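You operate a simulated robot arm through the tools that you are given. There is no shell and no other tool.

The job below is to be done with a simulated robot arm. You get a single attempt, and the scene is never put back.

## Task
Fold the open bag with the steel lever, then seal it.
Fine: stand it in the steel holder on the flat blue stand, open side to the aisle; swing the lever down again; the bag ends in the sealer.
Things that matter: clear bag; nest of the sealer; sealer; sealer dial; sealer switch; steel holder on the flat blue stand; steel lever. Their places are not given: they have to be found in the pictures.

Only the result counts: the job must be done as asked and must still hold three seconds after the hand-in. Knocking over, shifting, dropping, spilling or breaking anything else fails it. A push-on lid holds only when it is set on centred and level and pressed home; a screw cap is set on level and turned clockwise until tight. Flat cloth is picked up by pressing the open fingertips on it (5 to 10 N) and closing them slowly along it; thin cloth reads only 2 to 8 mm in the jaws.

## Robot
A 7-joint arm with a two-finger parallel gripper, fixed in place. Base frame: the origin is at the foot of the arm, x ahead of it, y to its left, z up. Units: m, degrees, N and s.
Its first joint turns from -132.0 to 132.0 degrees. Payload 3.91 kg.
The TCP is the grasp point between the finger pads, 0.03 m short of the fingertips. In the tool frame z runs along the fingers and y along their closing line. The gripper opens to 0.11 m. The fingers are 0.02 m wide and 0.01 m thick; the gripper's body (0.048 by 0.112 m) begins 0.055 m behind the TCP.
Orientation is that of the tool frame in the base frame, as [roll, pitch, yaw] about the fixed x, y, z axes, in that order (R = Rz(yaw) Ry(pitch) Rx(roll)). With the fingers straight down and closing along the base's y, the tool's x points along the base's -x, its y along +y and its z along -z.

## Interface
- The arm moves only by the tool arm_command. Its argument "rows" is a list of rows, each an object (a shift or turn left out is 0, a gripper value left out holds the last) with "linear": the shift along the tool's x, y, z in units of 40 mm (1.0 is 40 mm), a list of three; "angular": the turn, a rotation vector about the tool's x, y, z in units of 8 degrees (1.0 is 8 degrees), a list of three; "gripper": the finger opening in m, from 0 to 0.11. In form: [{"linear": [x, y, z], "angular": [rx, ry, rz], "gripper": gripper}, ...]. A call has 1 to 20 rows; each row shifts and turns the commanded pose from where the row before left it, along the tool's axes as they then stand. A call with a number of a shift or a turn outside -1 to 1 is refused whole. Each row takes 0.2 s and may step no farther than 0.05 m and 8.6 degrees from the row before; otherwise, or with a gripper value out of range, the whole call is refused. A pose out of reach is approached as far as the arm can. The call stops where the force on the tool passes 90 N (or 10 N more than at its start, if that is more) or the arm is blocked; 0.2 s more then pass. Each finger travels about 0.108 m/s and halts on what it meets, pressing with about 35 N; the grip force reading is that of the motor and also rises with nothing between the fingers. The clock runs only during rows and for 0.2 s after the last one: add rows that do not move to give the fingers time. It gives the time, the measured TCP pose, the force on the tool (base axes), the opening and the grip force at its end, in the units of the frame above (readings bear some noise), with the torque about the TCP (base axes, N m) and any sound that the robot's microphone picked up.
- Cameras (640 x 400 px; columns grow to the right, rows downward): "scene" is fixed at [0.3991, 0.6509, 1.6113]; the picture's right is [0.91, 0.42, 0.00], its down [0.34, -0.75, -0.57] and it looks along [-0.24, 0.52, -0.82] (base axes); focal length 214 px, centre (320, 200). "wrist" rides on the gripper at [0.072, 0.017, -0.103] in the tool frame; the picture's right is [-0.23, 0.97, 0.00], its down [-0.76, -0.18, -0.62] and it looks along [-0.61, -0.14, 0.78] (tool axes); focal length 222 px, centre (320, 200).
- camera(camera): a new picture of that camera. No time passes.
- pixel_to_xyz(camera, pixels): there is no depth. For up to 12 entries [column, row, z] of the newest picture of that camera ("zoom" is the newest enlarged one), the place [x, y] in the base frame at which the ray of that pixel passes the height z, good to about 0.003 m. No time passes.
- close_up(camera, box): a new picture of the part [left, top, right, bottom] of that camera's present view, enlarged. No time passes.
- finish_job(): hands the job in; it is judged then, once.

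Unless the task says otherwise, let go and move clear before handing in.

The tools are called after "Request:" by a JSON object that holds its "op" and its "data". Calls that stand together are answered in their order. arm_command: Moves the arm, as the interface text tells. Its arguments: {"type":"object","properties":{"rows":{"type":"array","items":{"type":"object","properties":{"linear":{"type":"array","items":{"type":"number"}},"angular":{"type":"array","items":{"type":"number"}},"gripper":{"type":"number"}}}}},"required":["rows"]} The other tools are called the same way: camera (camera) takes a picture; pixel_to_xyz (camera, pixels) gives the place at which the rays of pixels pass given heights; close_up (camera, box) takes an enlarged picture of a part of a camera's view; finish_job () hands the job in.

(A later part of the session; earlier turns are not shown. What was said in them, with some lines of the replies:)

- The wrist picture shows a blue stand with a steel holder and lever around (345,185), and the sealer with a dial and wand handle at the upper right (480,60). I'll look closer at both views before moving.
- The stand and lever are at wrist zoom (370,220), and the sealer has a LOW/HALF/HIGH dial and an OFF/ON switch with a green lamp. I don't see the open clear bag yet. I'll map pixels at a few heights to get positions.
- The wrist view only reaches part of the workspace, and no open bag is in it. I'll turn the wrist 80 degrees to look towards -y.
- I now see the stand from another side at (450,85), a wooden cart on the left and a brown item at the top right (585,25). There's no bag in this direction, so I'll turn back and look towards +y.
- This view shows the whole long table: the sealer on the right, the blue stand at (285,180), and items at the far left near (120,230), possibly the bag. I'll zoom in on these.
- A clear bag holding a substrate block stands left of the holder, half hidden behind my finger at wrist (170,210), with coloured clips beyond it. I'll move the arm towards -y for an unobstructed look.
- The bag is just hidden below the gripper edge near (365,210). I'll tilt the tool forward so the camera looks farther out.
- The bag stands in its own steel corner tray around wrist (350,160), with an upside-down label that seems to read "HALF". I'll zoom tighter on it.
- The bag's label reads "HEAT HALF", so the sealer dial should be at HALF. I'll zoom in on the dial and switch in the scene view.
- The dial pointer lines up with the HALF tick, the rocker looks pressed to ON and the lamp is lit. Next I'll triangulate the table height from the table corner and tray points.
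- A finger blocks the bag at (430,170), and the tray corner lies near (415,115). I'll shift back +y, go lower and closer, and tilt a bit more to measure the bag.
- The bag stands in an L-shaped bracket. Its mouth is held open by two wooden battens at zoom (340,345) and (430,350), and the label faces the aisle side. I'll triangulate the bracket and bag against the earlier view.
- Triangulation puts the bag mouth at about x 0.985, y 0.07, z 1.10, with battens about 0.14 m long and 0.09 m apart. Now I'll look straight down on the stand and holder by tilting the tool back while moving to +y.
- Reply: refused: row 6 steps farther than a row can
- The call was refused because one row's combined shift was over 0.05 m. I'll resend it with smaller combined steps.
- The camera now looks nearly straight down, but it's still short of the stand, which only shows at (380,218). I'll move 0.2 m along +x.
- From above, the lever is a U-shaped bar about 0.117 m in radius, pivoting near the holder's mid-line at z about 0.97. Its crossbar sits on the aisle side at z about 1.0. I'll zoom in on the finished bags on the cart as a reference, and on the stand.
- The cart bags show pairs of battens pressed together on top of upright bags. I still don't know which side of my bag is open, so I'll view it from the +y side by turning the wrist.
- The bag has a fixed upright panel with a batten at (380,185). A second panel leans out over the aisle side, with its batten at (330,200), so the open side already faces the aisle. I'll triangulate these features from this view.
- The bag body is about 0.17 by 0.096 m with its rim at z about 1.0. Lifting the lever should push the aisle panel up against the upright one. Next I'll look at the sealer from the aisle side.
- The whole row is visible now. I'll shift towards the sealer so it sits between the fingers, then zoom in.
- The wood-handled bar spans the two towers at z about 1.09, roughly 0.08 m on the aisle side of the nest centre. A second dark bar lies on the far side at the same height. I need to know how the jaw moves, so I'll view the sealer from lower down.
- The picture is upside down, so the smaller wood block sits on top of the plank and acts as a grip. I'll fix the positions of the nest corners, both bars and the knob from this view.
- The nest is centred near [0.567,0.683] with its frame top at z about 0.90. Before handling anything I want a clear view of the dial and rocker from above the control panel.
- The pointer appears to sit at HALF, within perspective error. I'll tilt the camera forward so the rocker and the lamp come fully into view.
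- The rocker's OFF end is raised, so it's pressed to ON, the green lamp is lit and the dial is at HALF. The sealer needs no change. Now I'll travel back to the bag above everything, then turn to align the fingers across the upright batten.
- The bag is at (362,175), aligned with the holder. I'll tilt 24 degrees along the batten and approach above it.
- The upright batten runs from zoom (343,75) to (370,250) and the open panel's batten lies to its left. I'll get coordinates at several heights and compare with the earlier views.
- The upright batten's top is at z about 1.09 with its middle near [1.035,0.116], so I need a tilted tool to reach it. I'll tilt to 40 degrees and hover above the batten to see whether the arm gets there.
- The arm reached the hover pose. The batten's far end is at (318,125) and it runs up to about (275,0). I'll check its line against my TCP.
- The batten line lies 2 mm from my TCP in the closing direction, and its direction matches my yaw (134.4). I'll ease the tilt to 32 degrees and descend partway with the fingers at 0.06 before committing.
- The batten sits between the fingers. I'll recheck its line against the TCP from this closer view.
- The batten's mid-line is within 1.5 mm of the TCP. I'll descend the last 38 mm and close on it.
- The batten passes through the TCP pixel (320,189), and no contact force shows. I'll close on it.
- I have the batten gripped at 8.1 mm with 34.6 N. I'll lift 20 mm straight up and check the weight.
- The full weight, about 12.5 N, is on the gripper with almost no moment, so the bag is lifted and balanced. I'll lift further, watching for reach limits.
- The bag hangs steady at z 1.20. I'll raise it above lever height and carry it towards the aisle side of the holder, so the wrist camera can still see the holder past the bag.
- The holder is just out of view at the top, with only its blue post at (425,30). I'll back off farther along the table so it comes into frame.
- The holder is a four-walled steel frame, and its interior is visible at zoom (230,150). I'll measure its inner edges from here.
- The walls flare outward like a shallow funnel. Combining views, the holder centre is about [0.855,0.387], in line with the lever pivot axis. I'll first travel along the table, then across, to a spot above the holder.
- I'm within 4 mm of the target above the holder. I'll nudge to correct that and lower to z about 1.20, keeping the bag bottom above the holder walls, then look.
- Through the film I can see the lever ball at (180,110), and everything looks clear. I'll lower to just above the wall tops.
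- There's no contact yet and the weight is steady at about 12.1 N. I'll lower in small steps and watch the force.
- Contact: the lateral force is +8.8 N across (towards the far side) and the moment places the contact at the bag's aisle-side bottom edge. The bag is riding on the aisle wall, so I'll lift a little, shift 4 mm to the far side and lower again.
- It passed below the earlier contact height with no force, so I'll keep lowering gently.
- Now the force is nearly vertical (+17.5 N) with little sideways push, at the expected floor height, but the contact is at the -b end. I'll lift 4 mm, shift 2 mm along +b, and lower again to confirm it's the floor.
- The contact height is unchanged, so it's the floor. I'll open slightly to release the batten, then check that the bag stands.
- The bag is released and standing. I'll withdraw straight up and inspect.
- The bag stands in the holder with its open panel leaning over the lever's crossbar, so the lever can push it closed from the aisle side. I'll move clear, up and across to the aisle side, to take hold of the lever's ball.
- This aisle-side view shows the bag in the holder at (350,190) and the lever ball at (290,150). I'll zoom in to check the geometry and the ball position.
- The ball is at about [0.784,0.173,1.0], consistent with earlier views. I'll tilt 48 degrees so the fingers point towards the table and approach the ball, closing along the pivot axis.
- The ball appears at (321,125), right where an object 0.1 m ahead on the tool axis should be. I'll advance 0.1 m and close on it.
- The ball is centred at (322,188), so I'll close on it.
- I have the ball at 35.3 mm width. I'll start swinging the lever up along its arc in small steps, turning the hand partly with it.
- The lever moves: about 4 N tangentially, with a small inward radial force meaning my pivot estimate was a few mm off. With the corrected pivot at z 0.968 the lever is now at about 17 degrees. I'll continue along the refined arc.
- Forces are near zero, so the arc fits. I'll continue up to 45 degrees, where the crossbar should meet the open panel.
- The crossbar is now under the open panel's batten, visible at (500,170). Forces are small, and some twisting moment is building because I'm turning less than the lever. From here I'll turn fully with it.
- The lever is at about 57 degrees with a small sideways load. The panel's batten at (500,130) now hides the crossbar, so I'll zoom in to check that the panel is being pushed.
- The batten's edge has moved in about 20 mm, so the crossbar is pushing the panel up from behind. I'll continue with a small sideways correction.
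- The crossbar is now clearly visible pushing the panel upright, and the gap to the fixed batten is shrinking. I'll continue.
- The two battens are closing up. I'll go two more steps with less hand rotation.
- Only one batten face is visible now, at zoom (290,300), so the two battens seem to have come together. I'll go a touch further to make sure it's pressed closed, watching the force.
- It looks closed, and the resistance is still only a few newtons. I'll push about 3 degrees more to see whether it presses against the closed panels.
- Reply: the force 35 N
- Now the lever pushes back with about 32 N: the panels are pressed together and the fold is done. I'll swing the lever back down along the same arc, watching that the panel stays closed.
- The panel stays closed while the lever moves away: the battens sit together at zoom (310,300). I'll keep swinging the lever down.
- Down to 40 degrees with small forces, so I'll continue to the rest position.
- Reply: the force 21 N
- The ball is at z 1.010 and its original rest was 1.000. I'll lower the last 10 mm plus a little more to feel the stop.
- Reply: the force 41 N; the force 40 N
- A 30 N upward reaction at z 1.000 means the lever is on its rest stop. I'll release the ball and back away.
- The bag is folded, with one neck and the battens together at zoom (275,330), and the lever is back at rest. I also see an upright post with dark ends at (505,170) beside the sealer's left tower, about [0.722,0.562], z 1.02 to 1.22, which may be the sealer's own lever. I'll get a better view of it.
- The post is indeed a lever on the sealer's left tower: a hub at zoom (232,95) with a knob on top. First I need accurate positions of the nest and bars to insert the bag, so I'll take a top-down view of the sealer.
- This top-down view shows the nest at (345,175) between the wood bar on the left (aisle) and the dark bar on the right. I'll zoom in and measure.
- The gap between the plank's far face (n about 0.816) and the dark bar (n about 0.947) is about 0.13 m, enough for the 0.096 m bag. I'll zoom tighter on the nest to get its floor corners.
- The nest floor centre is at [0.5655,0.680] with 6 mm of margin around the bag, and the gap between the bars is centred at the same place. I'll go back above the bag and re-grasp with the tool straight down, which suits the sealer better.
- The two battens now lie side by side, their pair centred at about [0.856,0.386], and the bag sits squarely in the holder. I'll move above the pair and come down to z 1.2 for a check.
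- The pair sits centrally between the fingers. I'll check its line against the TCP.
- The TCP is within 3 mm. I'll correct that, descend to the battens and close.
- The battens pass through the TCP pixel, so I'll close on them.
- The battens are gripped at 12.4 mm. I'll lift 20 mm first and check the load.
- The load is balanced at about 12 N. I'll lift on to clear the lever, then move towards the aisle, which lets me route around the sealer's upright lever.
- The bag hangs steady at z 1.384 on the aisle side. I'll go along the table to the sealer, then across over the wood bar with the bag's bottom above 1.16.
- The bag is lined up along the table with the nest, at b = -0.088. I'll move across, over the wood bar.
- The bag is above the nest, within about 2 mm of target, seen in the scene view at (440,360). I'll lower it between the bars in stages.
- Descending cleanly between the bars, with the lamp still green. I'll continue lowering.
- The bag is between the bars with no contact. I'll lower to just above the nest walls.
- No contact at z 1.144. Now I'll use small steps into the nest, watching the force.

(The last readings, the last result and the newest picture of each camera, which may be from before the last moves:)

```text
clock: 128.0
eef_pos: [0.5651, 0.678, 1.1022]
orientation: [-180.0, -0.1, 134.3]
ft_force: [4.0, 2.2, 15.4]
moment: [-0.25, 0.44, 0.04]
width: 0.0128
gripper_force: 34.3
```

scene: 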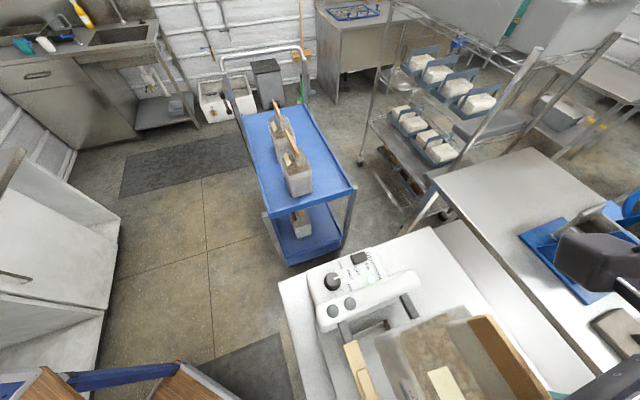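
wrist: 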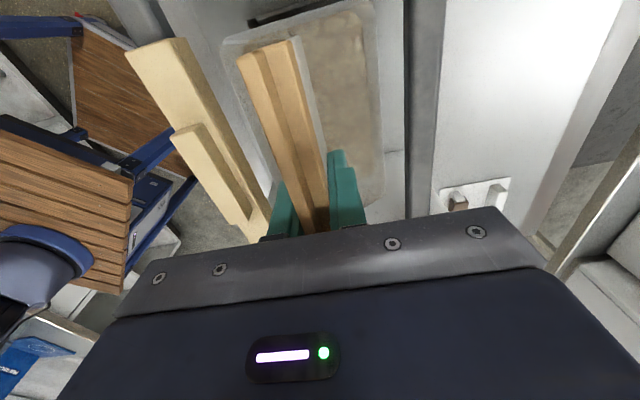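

Contact at z 1.102, mostly vertical, but acting at the bag's aisle-side edge. I'll lift 5 mm, shift 2.5 mm to the far side and lower again to tell the wall from the floor.

Request:
{"op": "arm_command", "data": {"rows": [{"linear": [0, 0, -0.15]}, {"linear": [0, 0.0625, 0]}, {}]}}

Request:
{"op": "arm_command", "data": {"rows": [{"linear": [0, 0, 0.1]}, {}]}}

Request:
{"op": "arm_command", "data": {"rows": [{"linear": [0, 0, 0.06]}, {}]}}

```text
clock: 128.8
eef_pos: [0.568, 0.6805, 1.1083]
orientation: [180.0, 0.0, 134.3]
ft_force: [0.1, 0.7, 0.2]
moment: [-0.34, 0.32, 0.0]
width: 0.013
gripper_force: 35.4
```

```text
clock: 129.4
eef_pos: [0.5674, 0.6794, 1.1043]
orientation: [-180.0, 0.0, 134.5]
ft_force: [-0.1, 0.7, 9.7]
moment: [-0.31, 0.64, -0.01]
width: 0.0131
gripper_force: 34.4
```

```text
clock: 130.0
eef_pos: [0.5682, 0.6807, 1.1024]
orientation: [180.0, 0.0, 134.4]
ft_force: [2.0, 1.0, 2.4]
moment: [0.02, 0.05, 0.04]
width: 0.0126
gripper_force: 35.2
```

The readings suggest the bag has settled: at z 1.102 the moment has vanished and the floor takes most of the weight. I'll look before releasing.

Request:
{"op": "camera", "data": {"camera": "wrist"}}

Request:
{"op": "close_up", "data": {"camera": "wrist", "box": [110, 0, 450, 210]}}

Request:
{"op": "close_up", "data": {"camera": "scene", "box": [340, 290, 440, 400]}}

```text
taken
```

wrist: 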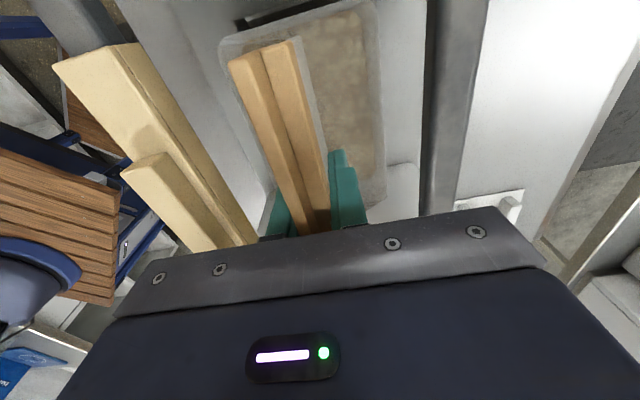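

```text
1.88 times, centred on (280, 105) of wrist
```

zoom: 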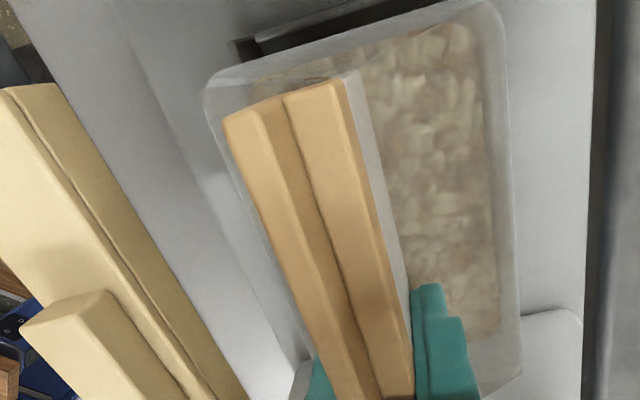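

```text
3.64 times, centred on (390, 345) of scene
```

zoom: 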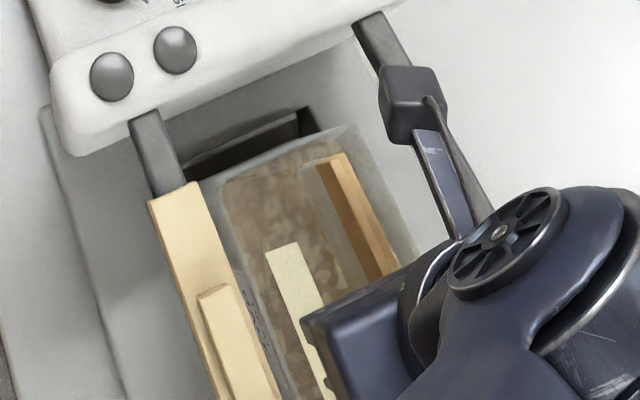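

The bag stands upright in the nest region. I'll press 3 mm more to check it's fully seated.

Request:
{"op": "arm_command", "data": {"rows": [{"linear": [0, 0, 0.075]}, {}]}}

Request:
{"op": "arm_command", "data": {"rows": [{"linear": [0, 0, 0.075]}, {}]}}

```text
clock: 130.6
eef_pos: [0.5678, 0.6802, 1.1021]
orientation: [179.6, -0.1, 134.4]
ft_force: [6.1, 6.3, 31.0]
moment: [-0.33, 0.25, 0.07]
width: 0.0125
gripper_force: 35.1
```

```text
clock: 131.2
eef_pos: [0.5673, 0.6812, 1.1015]
orientation: [179.4, -0.1, 134.4]
ft_force: [11.1, 14.1, 66.3]
moment: [-0.02, 0.02, 0.05]
width: 0.0124
gripper_force: 35.5
```

Force rises steeply (66 N) with no travel, so the bag is firmly on the floor. I'll relieve the pressure, open slightly to release, and see whether it stays put.

Request:
{"op": "arm_command", "data": {"rows": [{"linear": [0, 0, -0.11]}, {}, {"gripper": 0.02}, {"gripper": 0.03}, {}]}}

Request:
{"op": "camera", "data": {"camera": "wrist"}}

Request:
{"op": "close_up", "data": {"camera": "scene", "box": [305, 235, 460, 400]}}

```text
clock: 132.4
eef_pos: [0.5669, 0.6797, 1.1003]
orientation: [-180.0, 0.0, 134.4]
ft_force: [-0.6, -0.3, -0.1]
moment: [-0.05, 0.0, -0.05]
width: 0.03
gripper_force: 0.1
```

```text
taken
```

wrist: 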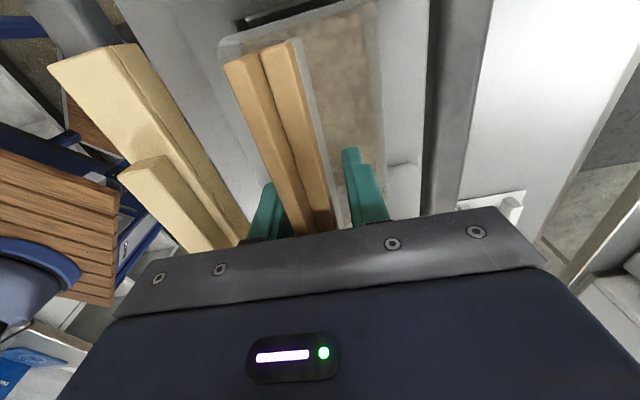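

```text
2.42 times, centred on (382, 318) of scene
```

zoom: 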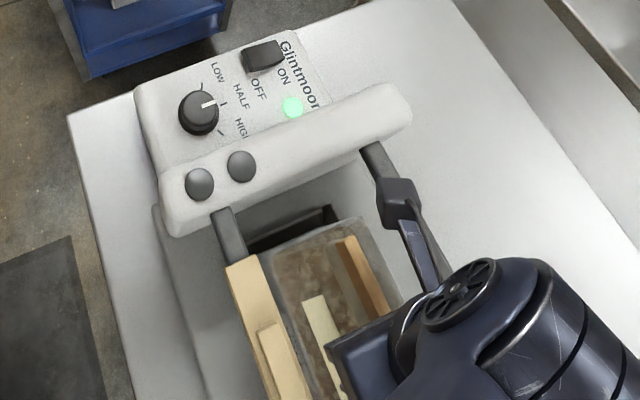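

Released without disturbance. I'll withdraw straight up and inspect the bag in the nest.

Request:
{"op": "arm_command", "data": {"rows": [{"linear": [0, 0, -0.3]}, {"linear": [0, 0, -0.5]}, {"linear": [0, 0, -0.8]}, {"linear": [0, 0, -0.9]}, {"linear": [0, 0, -0.9]}, {"linear": [0, 0, -0.9]}, {"linear": [0.5, 0, -0.8]}, {"linear": [0.6, 0, -0.5]}, {"linear": [0.6, 0, 0], "gripper": 0.06}]}}

Request:
{"op": "camera", "data": {"camera": "wrist"}}

Request:
{"op": "close_up", "data": {"camera": "scene", "box": [305, 235, 460, 400]}}

```text
clock: 134.4
eef_pos: [0.5196, 0.7279, 1.3247]
orientation: [179.9, 0.0, 134.4]
ft_force: [0.5, -0.3, 0.5]
moment: [0.05, 0.03, -0.01]
width: 0.0597
gripper_force: 0.0
```

```text
taken
```

wrist: 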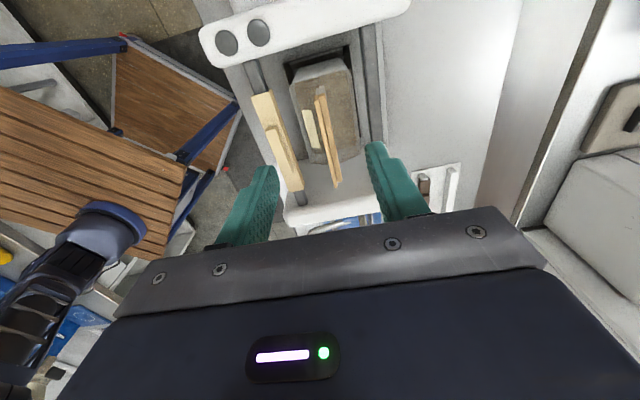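

```text
2.42 times, centred on (382, 318) of scene
```

zoom: 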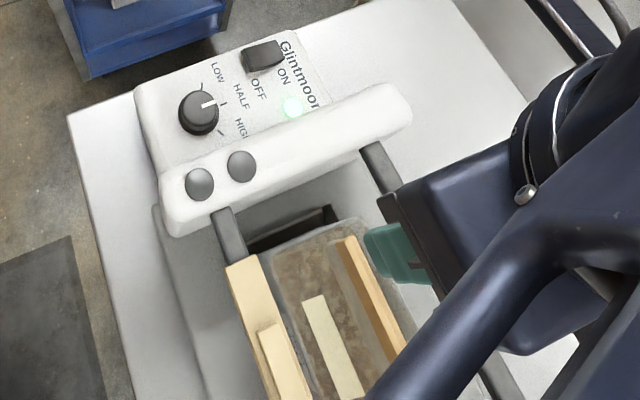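

Request:
{"op": "close_up", "data": {"camera": "wrist", "box": [200, 20, 420, 230]}}

Request:
{"op": "close_up", "data": {"camera": "wrist", "box": [270, 40, 380, 200]}}

```text
1.90 times, centred on (310, 125) of wrist
```

zoom: 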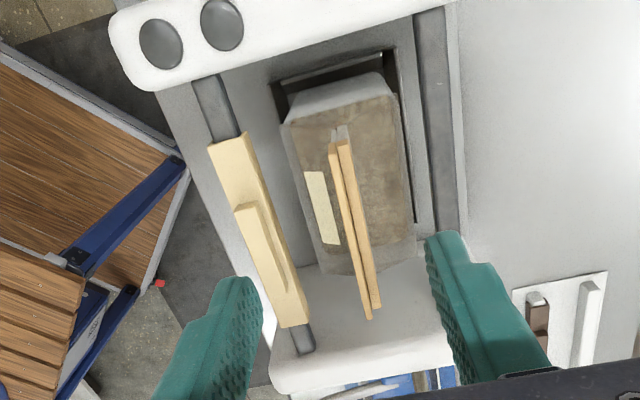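

```text
2.50 times, centred on (325, 120) of wrist
```

zoom: 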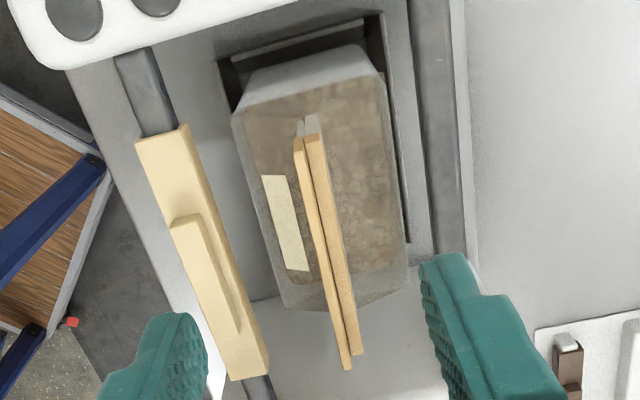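

The bag stands in the nest with its battens together between the two sealing bars. Now for sealing, I'll take a close look at the sealer's upright lever from the aisle side.

Request:
{"op": "arm_command", "data": {"rows": [{"linear": [-0.71, -0.72, -0.167]}, {"linear": [-0.71, -0.72, -0.167]}, {"linear": [-0.71, -0.72, -0.167]}, {"linear": [-0.71, -0.72, -0.167]}, {"linear": [-0.71, -0.72, -0.167]}, {"linear": [-0.71, -0.72, -0.167]}, {"linear": [-0.71, -0.72, -0.167]}, {"linear": [-0.71, -0.72, -0.167]}, {"linear": [-0.71, -0.72, -0.167]}]}}

Request:
{"op": "arm_command", "data": {"rows": [{"angular": [0, 0, -1]}, {"angular": [0, 0, -1]}, {"angular": [0, 0, -1]}, {"angular": [0, 0, -1]}, {"angular": [0, 0, -1]}, {"angular": [0, 0, -1]}, {"angular": [0, 0, -1]}, {"angular": [0, 0, -1]}, {"angular": [0, 0, -1]}, {"angular": [0, 0, -1]}, {"angular": [0, 0, -1]}, {"angular": [0, 0, -0.25]}, {"angular": [0, -1, 0]}, {"angular": [0, -1, 0]}, {"angular": [0, -1, 0]}]}}

Request:
{"op": "camera", "data": {"camera": "wrist"}}

```text
clock: 136.4
eef_pos: [0.5125, 0.3638, 1.3829]
orientation: [180.0, 0.0, 134.4]
ft_force: [0.8, -0.2, -0.2]
moment: [-0.08, 0.01, -0.03]
width: 0.0601
gripper_force: 0.0
```

```text
clock: 139.6
eef_pos: [0.5141, 0.3634, 1.3849]
orientation: [179.9, 24.1, -135.5]
ft_force: [0.2, 0.5, 0.2]
moment: [0.01, 0.0, 0.0]
width: 0.0598
gripper_force: 0.1
```

```text
taken
```

wrist: 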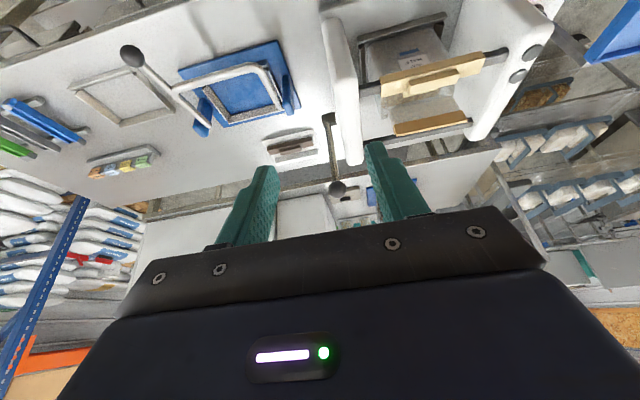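

The sealer lever's hub is at (328,118) and its knob at (337,188), and the bag sits behind the wood bar at (430,110). I'll zoom in for detail.

Request:
{"op": "close_up", "data": {"camera": "wrist", "box": [300, 90, 380, 210]}}

Request:
{"op": "close_up", "data": {"camera": "wrist", "box": [340, 10, 560, 160]}}

Request:
{"op": "pixel_to_xyz", "data": {"camera": "wrist", "pixels": [[337, 188, 1.2], [337, 188, 1.22], [337, 188, 1.24], [328, 118, 1.02]]}}

```text
3.33 times, centred on (340, 150) of wrist
```

zoom: 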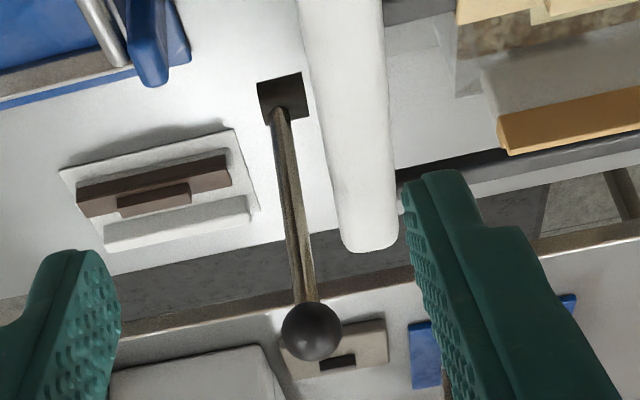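

```text
2.67 times, centred on (450, 85) of wrist
```

zoom: 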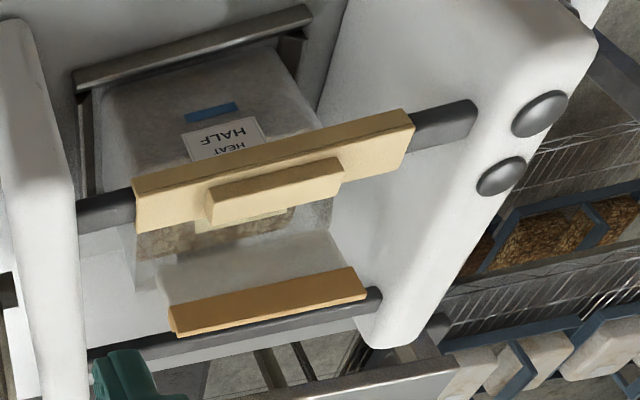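

```text
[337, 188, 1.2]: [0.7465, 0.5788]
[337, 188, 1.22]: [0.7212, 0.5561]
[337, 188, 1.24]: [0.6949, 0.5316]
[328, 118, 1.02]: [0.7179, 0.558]
```

The lever is vertical: hub at [0.718,0.558,1.02] and knob at about [0.722,0.557,1.22]. I'll measure how far the tower's outer face is from the lever, so the fingers clear it.

Request:
{"op": "pixel_to_xyz", "data": {"camera": "wrist", "pixels": [[346, 160, 1.13], [364, 160, 1.13], [334, 90, 1.13], [357, 90, 1.13], [323, 25, 1.13], [346, 20, 1.13], [346, 160, 1.1], [364, 160, 1.1], [321, 113, 1.02], [335, 112, 1.02]]}}

Request:
{"op": "close_up", "data": {"camera": "wrist", "box": [300, 0, 400, 180]}}

```text
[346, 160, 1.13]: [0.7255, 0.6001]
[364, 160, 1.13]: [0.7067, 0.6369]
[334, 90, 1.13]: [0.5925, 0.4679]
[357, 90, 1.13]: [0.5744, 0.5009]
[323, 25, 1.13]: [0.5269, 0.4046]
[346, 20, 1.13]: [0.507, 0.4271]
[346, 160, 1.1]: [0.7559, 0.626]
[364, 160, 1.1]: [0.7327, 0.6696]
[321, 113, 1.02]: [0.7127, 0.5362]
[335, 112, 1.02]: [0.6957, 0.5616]
```

```text
2.22 times, centred on (350, 90) of wrist
```

zoom: 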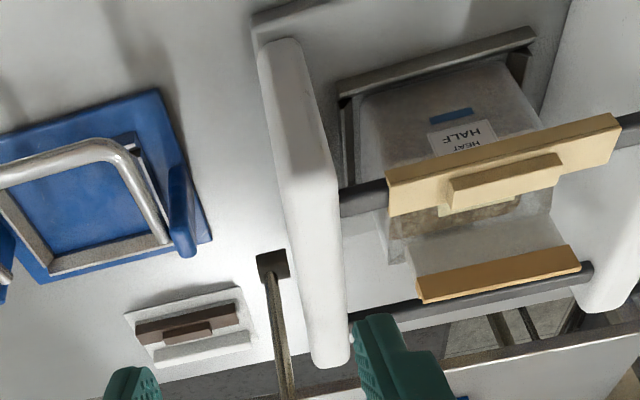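

The tower's outer face is at b about 0.079 and the lever plane at 0.105. I'll grip the knob with the fingers closing across the swing plane, which keeps the hand clear of the tower. First I'll go above the knob.

Request:
{"op": "arm_command", "data": {"rows": [{"angular": [0, 1, 0]}, {"angular": [0, 1, 0]}, {"angular": [0, 1, 0]}, {"angular": [0, 0, 1]}, {"angular": [0, 0, 1]}, {"angular": [0, 0, 1]}, {"angular": [0, 0, 1]}, {"angular": [0, 0, 1]}, {"angular": [0, 0, 1]}, {"angular": [0, 0, 1]}, {"angular": [0, 0, 1]}, {"angular": [0, 0, 1]}, {"angular": [0, 0, 1]}, {"angular": [0, 0, 1]}, {"angular": [0, 0, 0.25]}]}}

Request:
{"op": "arm_command", "data": {"rows": [{"linear": [-0.02, 0.8, 0]}, {"linear": [-0.02, 0.8, 0]}, {"linear": [-0.02, 0.8, 0]}, {"linear": [-0.02, 0.8, 0]}, {"linear": [-0.02, 0.8, 0]}, {"linear": [-0.02, 0.8, 0]}, {"linear": [-0.02, 0.8, 0]}, {"linear": [-0.02, 0.8, 0]}, {"linear": [0, 0.68, 0], "gripper": 0.08}]}}

Request:
{"op": "camera", "data": {"camera": "wrist"}}

```text
clock: 142.8
eef_pos: [0.5127, 0.365, 1.3859]
orientation: [179.9, 0.1, 134.4]
ft_force: [-0.1, 0.2, 0.3]
moment: [0.01, -0.01, -0.02]
width: 0.0598
gripper_force: 0.1
```

```text
clock: 144.8
eef_pos: [0.7192, 0.5576, 1.386]
orientation: [179.8, 0.0, 134.5]
ft_force: [0.1, -0.4, 1.3]
moment: [0.04, -0.05, 0.01]
width: 0.0802
gripper_force: 0.2
```

```text
taken
```

wrist: 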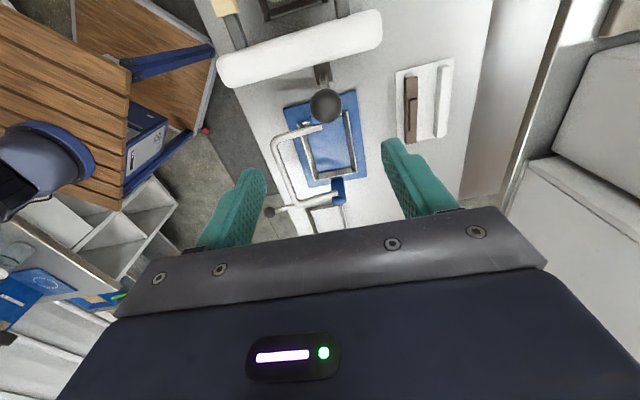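

The knob appears at (326,104), just below and slightly to the far side of the TCP. I'll get its exact offset.

Request:
{"op": "pixel_to_xyz", "data": {"camera": "wrist", "pixels": [[326, 104, 1.22], [326, 104, 1.21], [326, 104, 1.23], [322, 73, 1.02], [329, 82, 1.1]]}}

Request:
{"op": "close_up", "data": {"camera": "wrist", "box": [200, 0, 400, 150]}}

```text
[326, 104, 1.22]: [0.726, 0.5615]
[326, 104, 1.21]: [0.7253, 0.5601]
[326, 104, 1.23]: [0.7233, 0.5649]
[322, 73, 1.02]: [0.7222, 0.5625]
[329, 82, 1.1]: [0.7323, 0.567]
```

```text
2.67 times, centred on (300, 75) of wrist
```

zoom: 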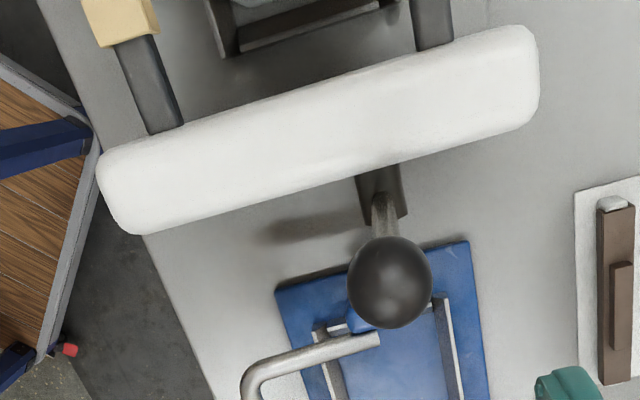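

The knob centre is [0.725,0.562,1.22], so I'll shift 7 mm, descend around it, and close.

Request:
{"op": "arm_command", "data": {"rows": [{"linear": [-0.02, 0.18, 0]}, {"linear": [0, 0, 0.83]}, {"linear": [0, 0, 0.83]}, {"linear": [0, 0, 0.83]}, {"linear": [0, 0, 0.83]}, {"linear": [0, 0, 0.8]}, {}]}}

Request:
{"op": "camera", "data": {"camera": "wrist"}}

```text
clock: 146.4
eef_pos: [0.7249, 0.5622, 1.2197]
orientation: [179.9, 0.1, 134.3]
ft_force: [0.0, -0.2, -0.6]
moment: [-0.01, 0.01, -0.02]
width: 0.0801
gripper_force: 0.1
```

```text
taken
```

wrist: 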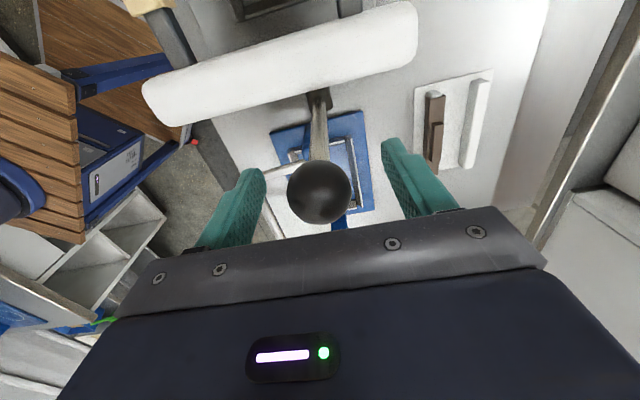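

The knob is centred at (320,191) between the fingers, so I'll close on it.

Request:
{"op": "arm_command", "data": {"rows": [{"gripper": 0.05}, {"gripper": 0.03}, {"gripper": 0.02}, {"gripper": 0.02}, {}]}}

```text
clock: 147.6
eef_pos: [0.7254, 0.5617, 1.2199]
orientation: [-180.0, 0.0, 134.4]
ft_force: [-15.6, -15.6, -8.1]
moment: [-0.04, 0.07, -0.04]
width: 0.0371
gripper_force: 44.8
```

Closing pushed the knob 22 N towards the far side and it didn't move, so upright is a stop and the lever swings towards the aisle. I'll try the first few degrees that way.

Request:
{"op": "arm_command", "data": {"rows": [{"linear": [0, -0.175, 0.003], "angular": [-0.25, 0, 0]}, {"linear": [0, -0.175, 0.003], "angular": [-0.25, 0, 0]}, {}]}}

Request:
{"op": "camera", "data": {"camera": "wrist"}}

```text
clock: 148.4
eef_pos: [0.7148, 0.5532, 1.2198]
orientation: [175.8, 0.0, 134.5]
ft_force: [2.1, 2.9, 3.4]
moment: [0.36, 0.05, 0.03]
width: 0.0372
gripper_force: 44.8
```

```text
taken
```

wrist: 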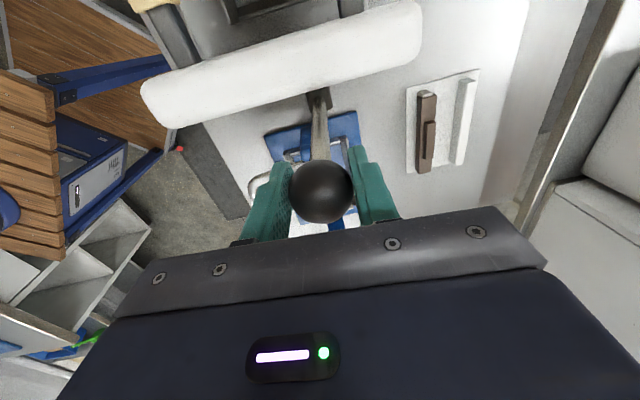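

The lever swings towards the aisle with only a few newtons. I'll continue and watch the jaw in the scene view.

Request:
{"op": "arm_command", "data": {"rows": [{"linear": [0, -0.349, 0.0122], "angular": [-0.5, 0, 0]}, {"linear": [0, -0.349, 0.0122], "angular": [-0.5, 0, 0]}, {"linear": [0, -0.349, 0.0122], "angular": [-0.5, 0, 0]}, {}]}}

Request:
{"op": "close_up", "data": {"camera": "scene", "box": [305, 235, 500, 400]}}

Request:
{"op": "camera", "data": {"camera": "wrist"}}

```text
clock: 149.4
eef_pos: [0.687, 0.5227, 1.2129]
orientation: [163.9, 0.0, 134.5]
ft_force: [-4.1, -2.7, 8.6]
moment: [-0.49, 0.01, 0.02]
width: 0.0374
gripper_force: 45.0
```

```text
2.42 times, centred on (402, 318) of scene
```

zoom: 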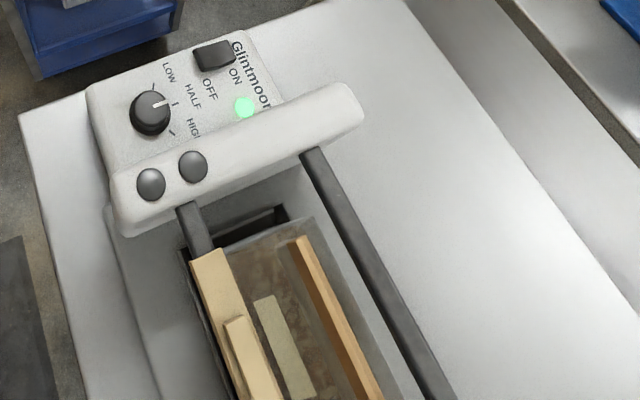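

```text
taken
```

wrist: 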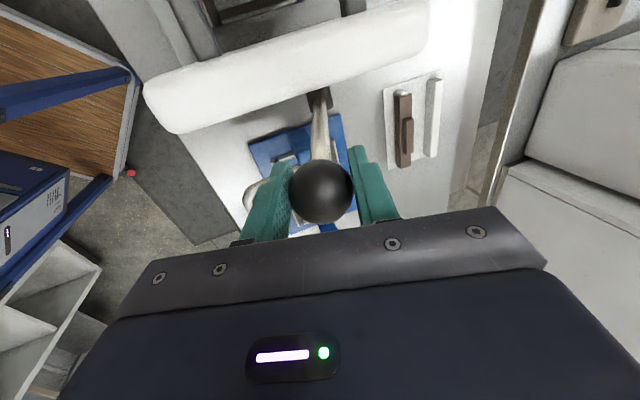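

Both bars are closing in on the bag's neck as the lever comes down: the front and rear bars have each moved inward. I'll continue.

Request:
{"op": "arm_command", "data": {"rows": [{"linear": [0, -0.349, -0.01], "angular": [-0.5, 0, 0]}, {"linear": [0, -0.349, 0.0122], "angular": [-0.5, 0, 0]}, {"linear": [0, -0.349, 0.0122], "angular": [-0.5, 0, 0]}, {}]}}

Request:
{"op": "close_up", "data": {"camera": "scene", "box": [305, 235, 500, 400]}}

```text
clock: 150.4
eef_pos: [0.6579, 0.4965, 1.1975]
orientation: [151.9, 0.0, 134.4]
ft_force: [-0.9, -5.9, 1.8]
moment: [-0.27, 0.45, -0.14]
width: 0.0368
gripper_force: 45.2
```

```text
2.42 times, centred on (402, 318) of scene
```

zoom: 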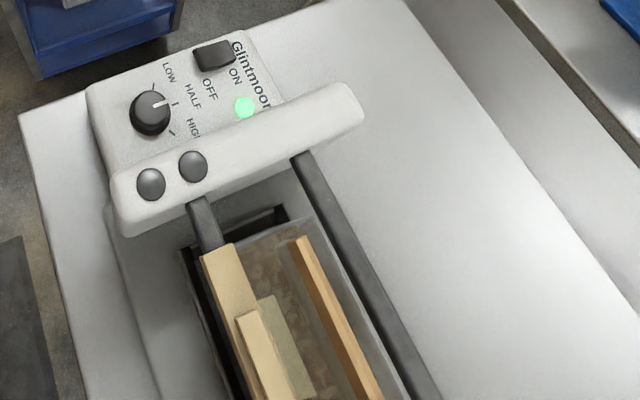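

The jaws keep closing with little force, so I'll continue pulling down.

Request:
{"op": "arm_command", "data": {"rows": [{"linear": [0, -0.349, 0.0122], "angular": [-0.5, 0, 0]}, {"linear": [0, -0.349, 0.0122], "angular": [-0.5, 0, 0]}, {"linear": [0, -0.349, 0.0122], "angular": [-0.5, 0, 0]}, {}]}}

Request:
{"op": "close_up", "data": {"camera": "scene", "box": [305, 235, 500, 400]}}

Request:
{"op": "camera", "data": {"camera": "wrist"}}

```text
clock: 151.4
eef_pos: [0.6344, 0.4701, 1.1747]
orientation: [139.9, 0.0, 134.4]
ft_force: [4.7, -5.0, -4.1]
moment: [-0.2, 0.21, -0.1]
width: 0.0372
gripper_force: 44.8
```

```text
2.42 times, centred on (402, 318) of scene
```

zoom: 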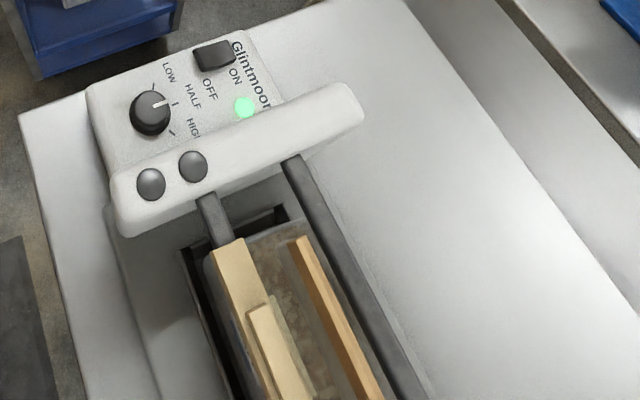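

```text
taken
```

wrist: 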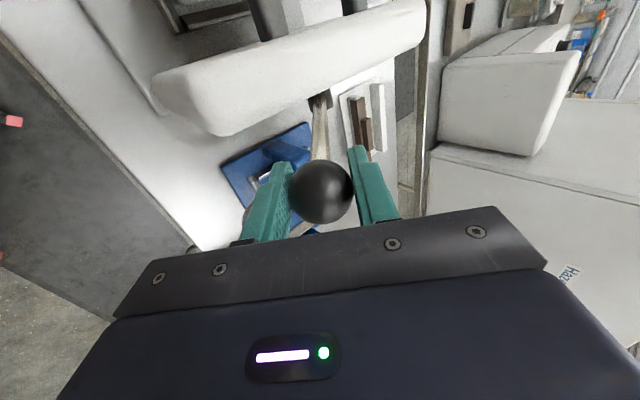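

Lever at about 40 degrees with forces still low, and the bars are nearing the battens. I'll continue in smaller checks.

Request:
{"op": "arm_command", "data": {"rows": [{"linear": [0, -0.349, 0.0122], "angular": [-0.5, 0, 0]}, {"linear": [0, -0.349, 0.0122], "angular": [-0.5, 0, 0]}, {"linear": [0, -0.349, 0.0122], "angular": [-0.5, 0, 0]}, {}]}}

Request:
{"op": "close_up", "data": {"camera": "scene", "box": [305, 235, 500, 400]}}

```text
clock: 152.4
eef_pos: [0.6133, 0.45, 1.1435]
orientation: [127.8, 0.0, 134.4]
ft_force: [6.7, -12.3, -2.9]
moment: [-0.35, 0.16, -0.28]
width: 0.0373
gripper_force: 44.7
```

```text
2.42 times, centred on (402, 318) of scene
```

zoom: 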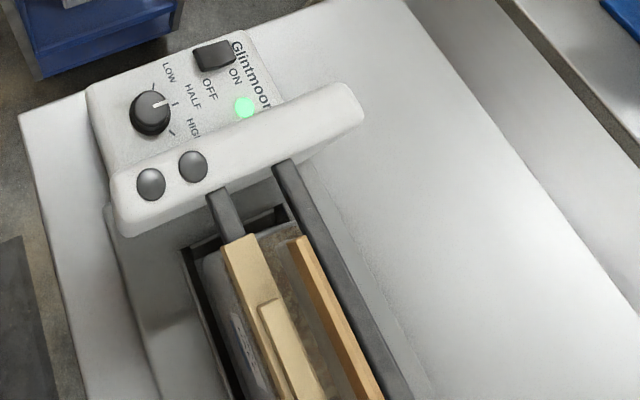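

At 52 degrees the bars almost touch the battens. I'll continue, with a small sideways correction.

Request:
{"op": "arm_command", "data": {"rows": [{"linear": [-0.03, -0.349, 0.0122], "angular": [-0.5, 0, 0]}, {"linear": [0, -0.349, 0.0122], "angular": [-0.5, 0, 0]}, {}]}}

Request:
{"op": "close_up", "data": {"camera": "scene", "box": [305, 235, 500, 400]}}

Request:
{"op": "camera", "data": {"camera": "wrist"}}

```text
clock: 153.2
eef_pos: [0.6023, 0.4404, 1.1203]
orientation: [119.9, 0.0, 134.4]
ft_force: [0.5, -6.8, -0.1]
moment: [0.03, -0.08, -0.13]
width: 0.0374
gripper_force: 44.6
```

```text
2.42 times, centred on (402, 318) of scene
```

zoom: 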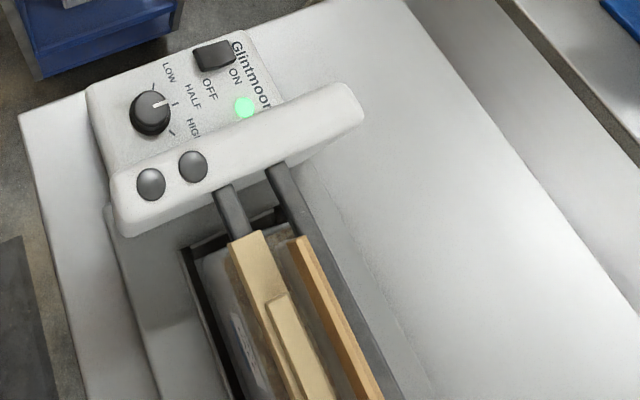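

```text
taken
```

wrist: 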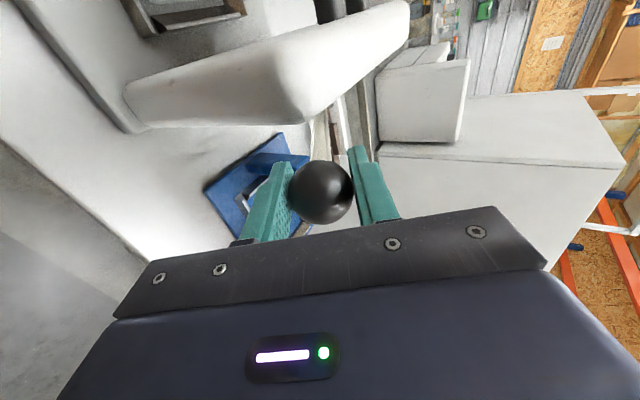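

At 60 degrees the rear bar is against the battens and the front bar nearly so. I'll continue.

Request:
{"op": "arm_command", "data": {"rows": [{"linear": [0, -0.349, 0.0122], "angular": [-0.5, 0, 0]}, {"linear": [0, -0.349, 0.0122], "angular": [-0.5, 0, 0]}, {}]}}

Request:
{"op": "close_up", "data": {"camera": "scene", "box": [305, 235, 500, 400]}}

```text
clock: 154.0
eef_pos: [0.5933, 0.4323, 1.0945]
orientation: [111.9, 0.0, 134.4]
ft_force: [-3.9, -3.6, -5.5]
moment: [-0.36, 0.34, -0.11]
width: 0.037
gripper_force: 45.0
```

```text
2.42 times, centred on (402, 318) of scene
```

zoom: 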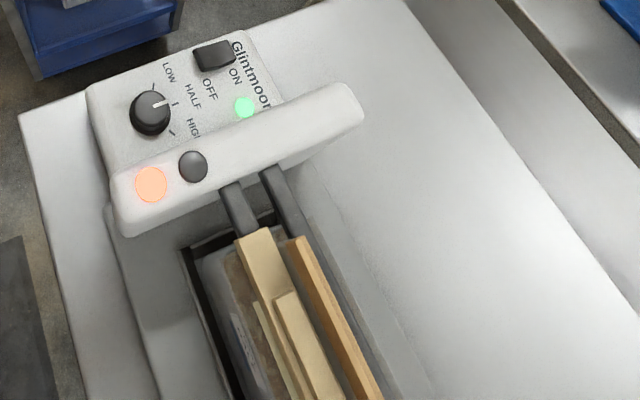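

The left lamp on the tower has turned amber: the jaws have closed and sealing has started. I'll hold still and watch for the second lamp.

Request:
{"op": "arm_command", "data": {"rows": [{}, {}, {}, {}, {}]}}

Request:
{"op": "close_up", "data": {"camera": "scene", "box": [305, 235, 500, 400]}}

```text
clock: 155.2
eef_pos: [0.595, 0.4309, 1.0953]
orientation: [112.0, 0.0, 134.4]
ft_force: [-6.2, 0.2, -3.1]
moment: [-0.09, 0.16, 0.07]
width: 0.037
gripper_force: 45.6
```

```text
2.42 times, centred on (402, 318) of scene
```

zoom: 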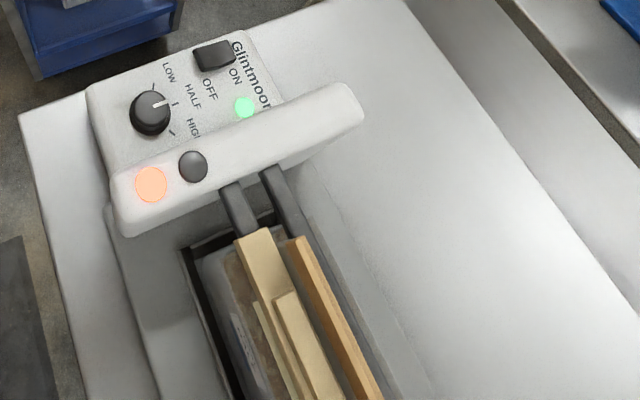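

The amber lamp is still on. I'll wait in short intervals so I don't overrun the seal time.

Request:
{"op": "arm_command", "data": {"rows": [{}, {}, {}, {}]}}

Request:
{"op": "close_up", "data": {"camera": "scene", "box": [305, 235, 500, 400]}}

```text
clock: 156.2
eef_pos: [0.5943, 0.4319, 1.0949]
orientation: [112.0, 0.1, 134.5]
ft_force: [-4.9, 1.3, -1.8]
moment: [0.16, -0.07, 0.05]
width: 0.0371
gripper_force: 45.1
```

```text
2.42 times, centred on (402, 318) of scene
```

zoom: 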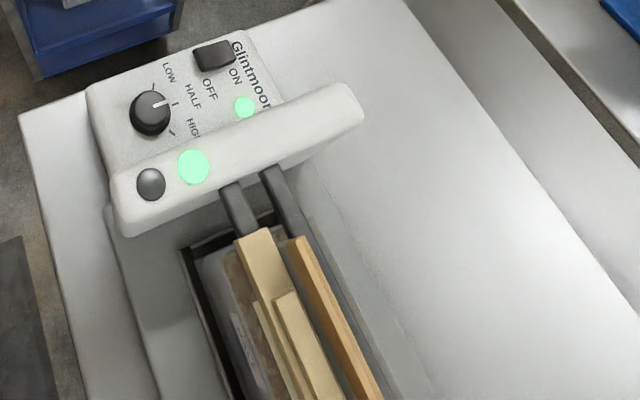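

The second lamp is green and the amber one is out: the seal is complete. I'll swing the sealer's lever back up along the same arc to open the jaws.

Request:
{"op": "arm_command", "data": {"rows": [{"linear": [0, 0.349, 0.0122], "angular": [0.5, 0, 0]}, {"linear": [0, 0.349, 0.0122], "angular": [0.5, 0, 0]}, {"linear": [0, 0.349, 0.0122], "angular": [0.5, 0, 0]}, {}]}}

Request:
{"op": "close_up", "data": {"camera": "scene", "box": [305, 235, 500, 400]}}

```text
clock: 157.2
eef_pos: [0.6085, 0.4455, 1.1321]
orientation: [123.9, 0.1, 134.4]
ft_force: [-5.1, 2.0, 3.5]
moment: [0.47, -0.16, 0.2]
width: 0.0369
gripper_force: 45.5
```

```text
2.42 times, centred on (402, 318) of scene
```

zoom: 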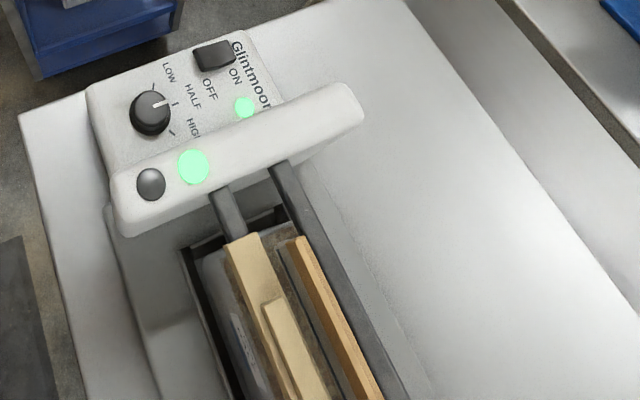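

The jaws are opening, the green lamp stays on, and a dark seal line now shows beside the battens. I'll keep raising the lever.

Request:
{"op": "arm_command", "data": {"rows": [{"linear": [0, 0.349, 0.0122], "angular": [0.5, 0, 0]}, {"linear": [0, 0.349, 0.0122], "angular": [0.5, 0, 0]}, {"linear": [0, 0.349, 0.0122], "angular": [0.5, 0, 0]}, {"linear": [0, 0.349, 0.0122], "angular": [0.5, 0, 0]}, {"linear": [0, 0.349, 0.0122], "angular": [0.5, 0, 0]}, {}]}}

Request:
{"op": "arm_command", "data": {"rows": [{"linear": [0, 0.349, 0.0122], "angular": [0.5, 0, 0]}, {"linear": [0, 0.349, 0.0122], "angular": [0.5, 0, 0]}, {"linear": [0, 0.349, 0.0122], "angular": [0.5, 0, 0]}, {"linear": [0, 0.349, 0.0122], "angular": [0.5, 0, 0]}, {}]}}

```text
clock: 158.6
eef_pos: [0.6432, 0.477, 1.1827]
orientation: [144.0, 0.0, 134.2]
ft_force: [20.0, -17.8, 0.2]
moment: [-0.1, -0.48, -0.31]
width: 0.0373
gripper_force: 45.4
```

```text
clock: 159.8
eef_pos: [0.6786, 0.5119, 1.209]
orientation: [159.9, 0.1, 134.4]
ft_force: [12.7, -10.4, 5.1]
moment: [0.39, -0.29, 0.12]
width: 0.0372
gripper_force: 44.4
```

A little sideways load is building in +b, so I'll correct it and bring the lever fully upright.

Request:
{"op": "arm_command", "data": {"rows": [{"linear": [-0.03, 0.349, 0.0122], "angular": [0.5, 0, 0]}, {"linear": [0, 0.349, 0.0122], "angular": [0.5, 0, 0]}, {"linear": [0, 0.349, 0.0122], "angular": [0.5, 0, 0]}, {}]}}

Request:
{"op": "arm_command", "data": {"rows": [{"linear": [0, 0.349, 0.0122], "angular": [0.5, 0, 0]}, {"linear": [0, 0.3, 0], "angular": [0.5, 0, 0]}, {}]}}

```text
clock: 160.8
eef_pos: [0.7074, 0.5416, 1.2183]
orientation: [171.9, -0.1, 134.6]
ft_force: [-1.2, 6.5, 3.3]
moment: [0.75, -0.05, 0.09]
width: 0.0376
gripper_force: 44.7
```

```text
clock: 161.6
eef_pos: [0.7262, 0.5587, 1.2205]
orientation: [180.0, -0.1, 134.6]
ft_force: [-10.2, 14.2, -2.4]
moment: [0.15, -0.25, 0.17]
width: 0.0371
gripper_force: 45.0
```

The lever is back upright. I'll ease the sideways load, release the knob, and rise clear.

Request:
{"op": "arm_command", "data": {"rows": [{"linear": [0.03, 0.03, 0]}, {}, {"gripper": 0.05}, {"gripper": 0.08}, {}, {"linear": [0, 0, -0.5]}, {"linear": [0, 0, -0.9]}, {"linear": [0, 0, -0.9]}, {"linear": [0, 0, -0.9]}, {"linear": [0, 0, -0.9]}]}}

Request:
{"op": "camera", "data": {"camera": "wrist"}}

Request:
{"op": "close_up", "data": {"camera": "scene", "box": [305, 235, 500, 400]}}

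```text
clock: 163.8
eef_pos: [0.727, 0.5607, 1.3858]
orientation: [179.9, 0.1, 134.4]
ft_force: [0.0, -0.4, 0.3]
moment: [0.02, 0.02, 0.01]
width: 0.0798
gripper_force: 0.0
```

```text
taken
```

wrist: 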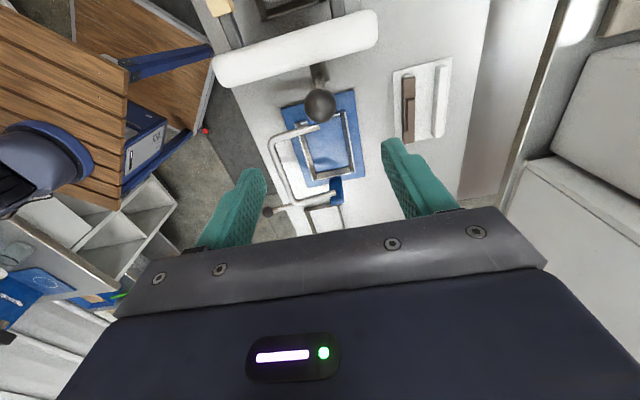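

```text
2.42 times, centred on (402, 318) of scene
```

zoom: 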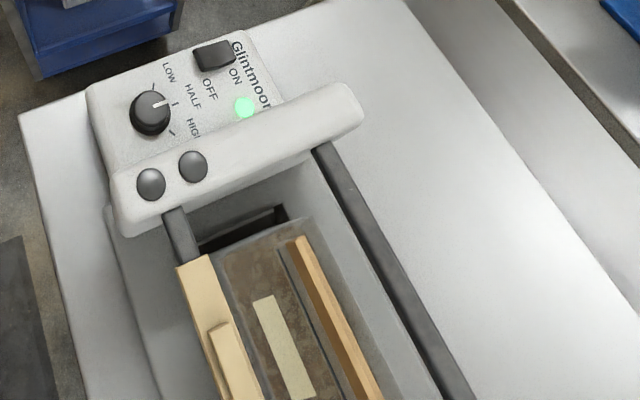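

The jaws are fully open, the bag stands in the nest with a dark seal line along its neck, and the dial and switch are unchanged. I'll move clear towards the aisle and do a final check of the whole row.

Request:
{"op": "arm_command", "data": {"rows": [{"linear": [0, -0.9, 0]}, {"linear": [0, -0.9, 0]}, {"linear": [0, -0.9, 0]}, {"linear": [0, -0.9, 0]}, {"linear": [0, -0.9, 0]}, {"linear": [0, -0.9, 0]}, {"linear": [0, -0.9, 0]}, {"linear": [0, -0.9, 0]}, {"angular": [0, 0, -1]}, {"angular": [0, 0, -1]}, {"angular": [0, 0, -1]}, {"angular": [0, 0, -1]}, {"angular": [0, 0, -1]}, {"angular": [0, 0, -1]}, {"angular": [0, 0, -1]}, {"angular": [0, 0, -1]}, {"angular": [0, 0, -1]}, {"angular": [0, 0, -1]}, {"angular": [0, 0, -1]}, {"angular": [0, -1, 0]}]}}

Request:
{"op": "camera", "data": {"camera": "wrist"}}

Request:
{"op": "camera", "data": {"camera": "scene"}}

```text
clock: 168.0
eef_pos: [0.5203, 0.3578, 1.3843]
orientation: [-180.0, 8.1, -137.5]
ft_force: [-0.5, 0.3, -1.1]
moment: [-0.02, 0.03, -0.03]
width: 0.08
gripper_force: 0.1
```

```text
taken
```

wrist: 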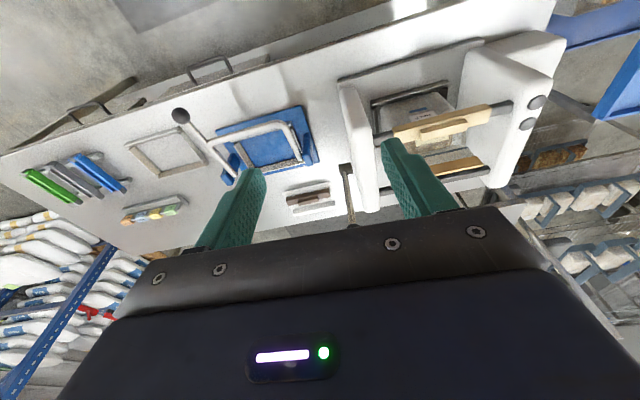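

```text
taken
```

scene: 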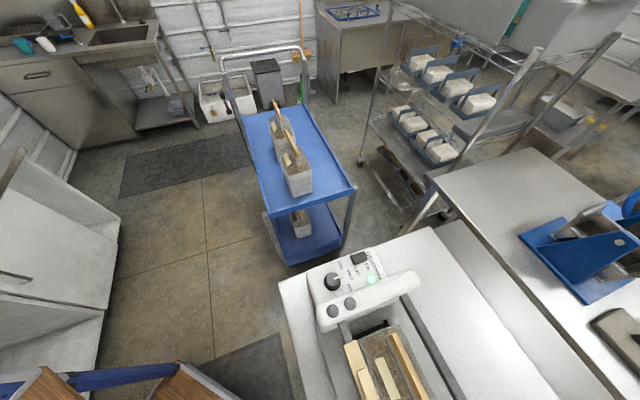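

Request:
{"op": "close_up", "data": {"camera": "wrist", "box": [330, 30, 560, 220]}}

Request:
{"op": "close_up", "data": {"camera": "wrist", "box": [100, 80, 340, 240]}}

Request:
{"op": "close_up", "data": {"camera": "scene", "box": [315, 245, 450, 400]}}

Request:
{"op": "pixel_to_xyz", "data": {"camera": "wrist", "pixels": [[180, 116, 1.0]]}}

```text
2.11 times, centred on (445, 125) of wrist
```

zoom: 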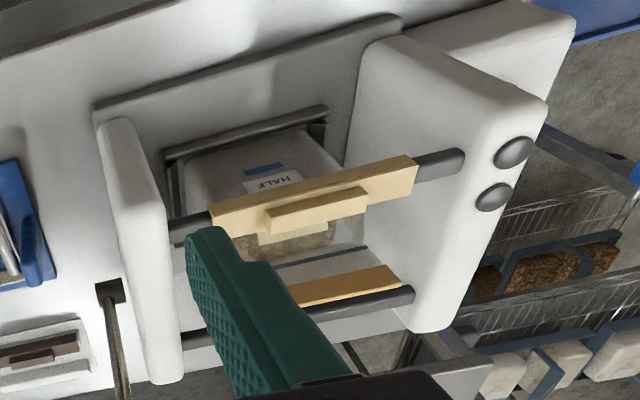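

```text
2.50 times, centred on (220, 160) of wrist
```

zoom: 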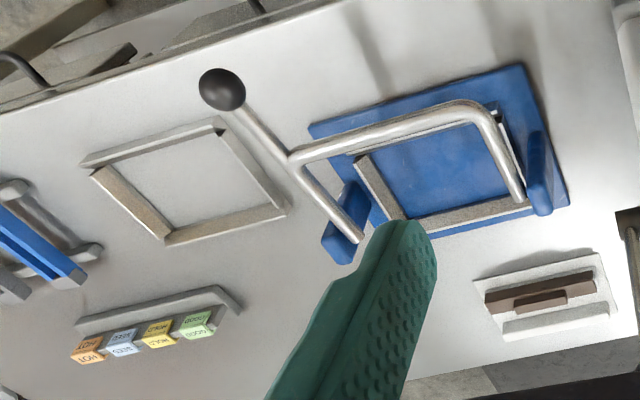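

```text
2.58 times, centred on (382, 322) of scene
```

zoom: 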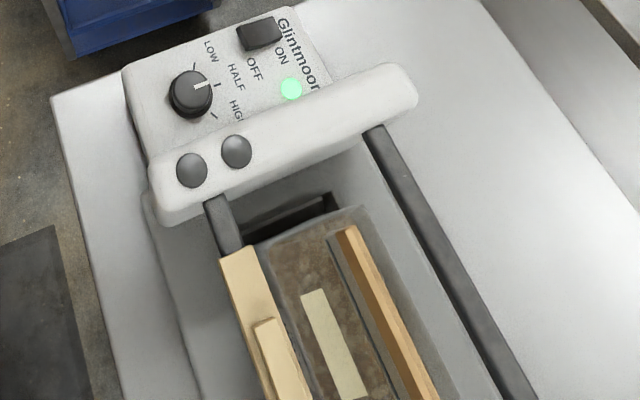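

```text
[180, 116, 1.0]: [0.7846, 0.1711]
```

The steel lever's ball is back at its original rest position ([0.785,0.171] at z 1.0) and the holder is empty. The sealed, folded bag stands in the sealer's nest with the jaws open, and the dial is still at HALF and the switch ON. The gripper is empty and clear, so I'll hand in.

Request:
{"op": "finish_job", "data": {}}

```text
The job is handed in.
```

The bag is folded, sealed and standing in the sealer's nest, and I've handed the job in. No verdict has come back yet.

- **Fold:** I stood the bag in the steel holder with its open side to the aisle. I swung the steel lever up until the two battens pressed together, then swung it back down to its rest stop.
- **Seal:** The bag's label reads "HEAT HALF". The dial was already at HALF and the switch already ON, so I left both alone. Placing the bag in the nest and pulling the sealer's own lever closed the jaws. The amber lamp lit, then the green one about two seconds later, and a dark seal line now shows along the neck.
- **At hand-in:** I raised the sealer's lever again, so the jaws are open around the bag. The gripper is empty and clear. In the last pictures the stand, the empty bracket and the other items on the table looked undisturbed.

The bag slipped a few millimetres in the grip as I pressed it into the nest. It settled upright and firm on the floor of the nest.
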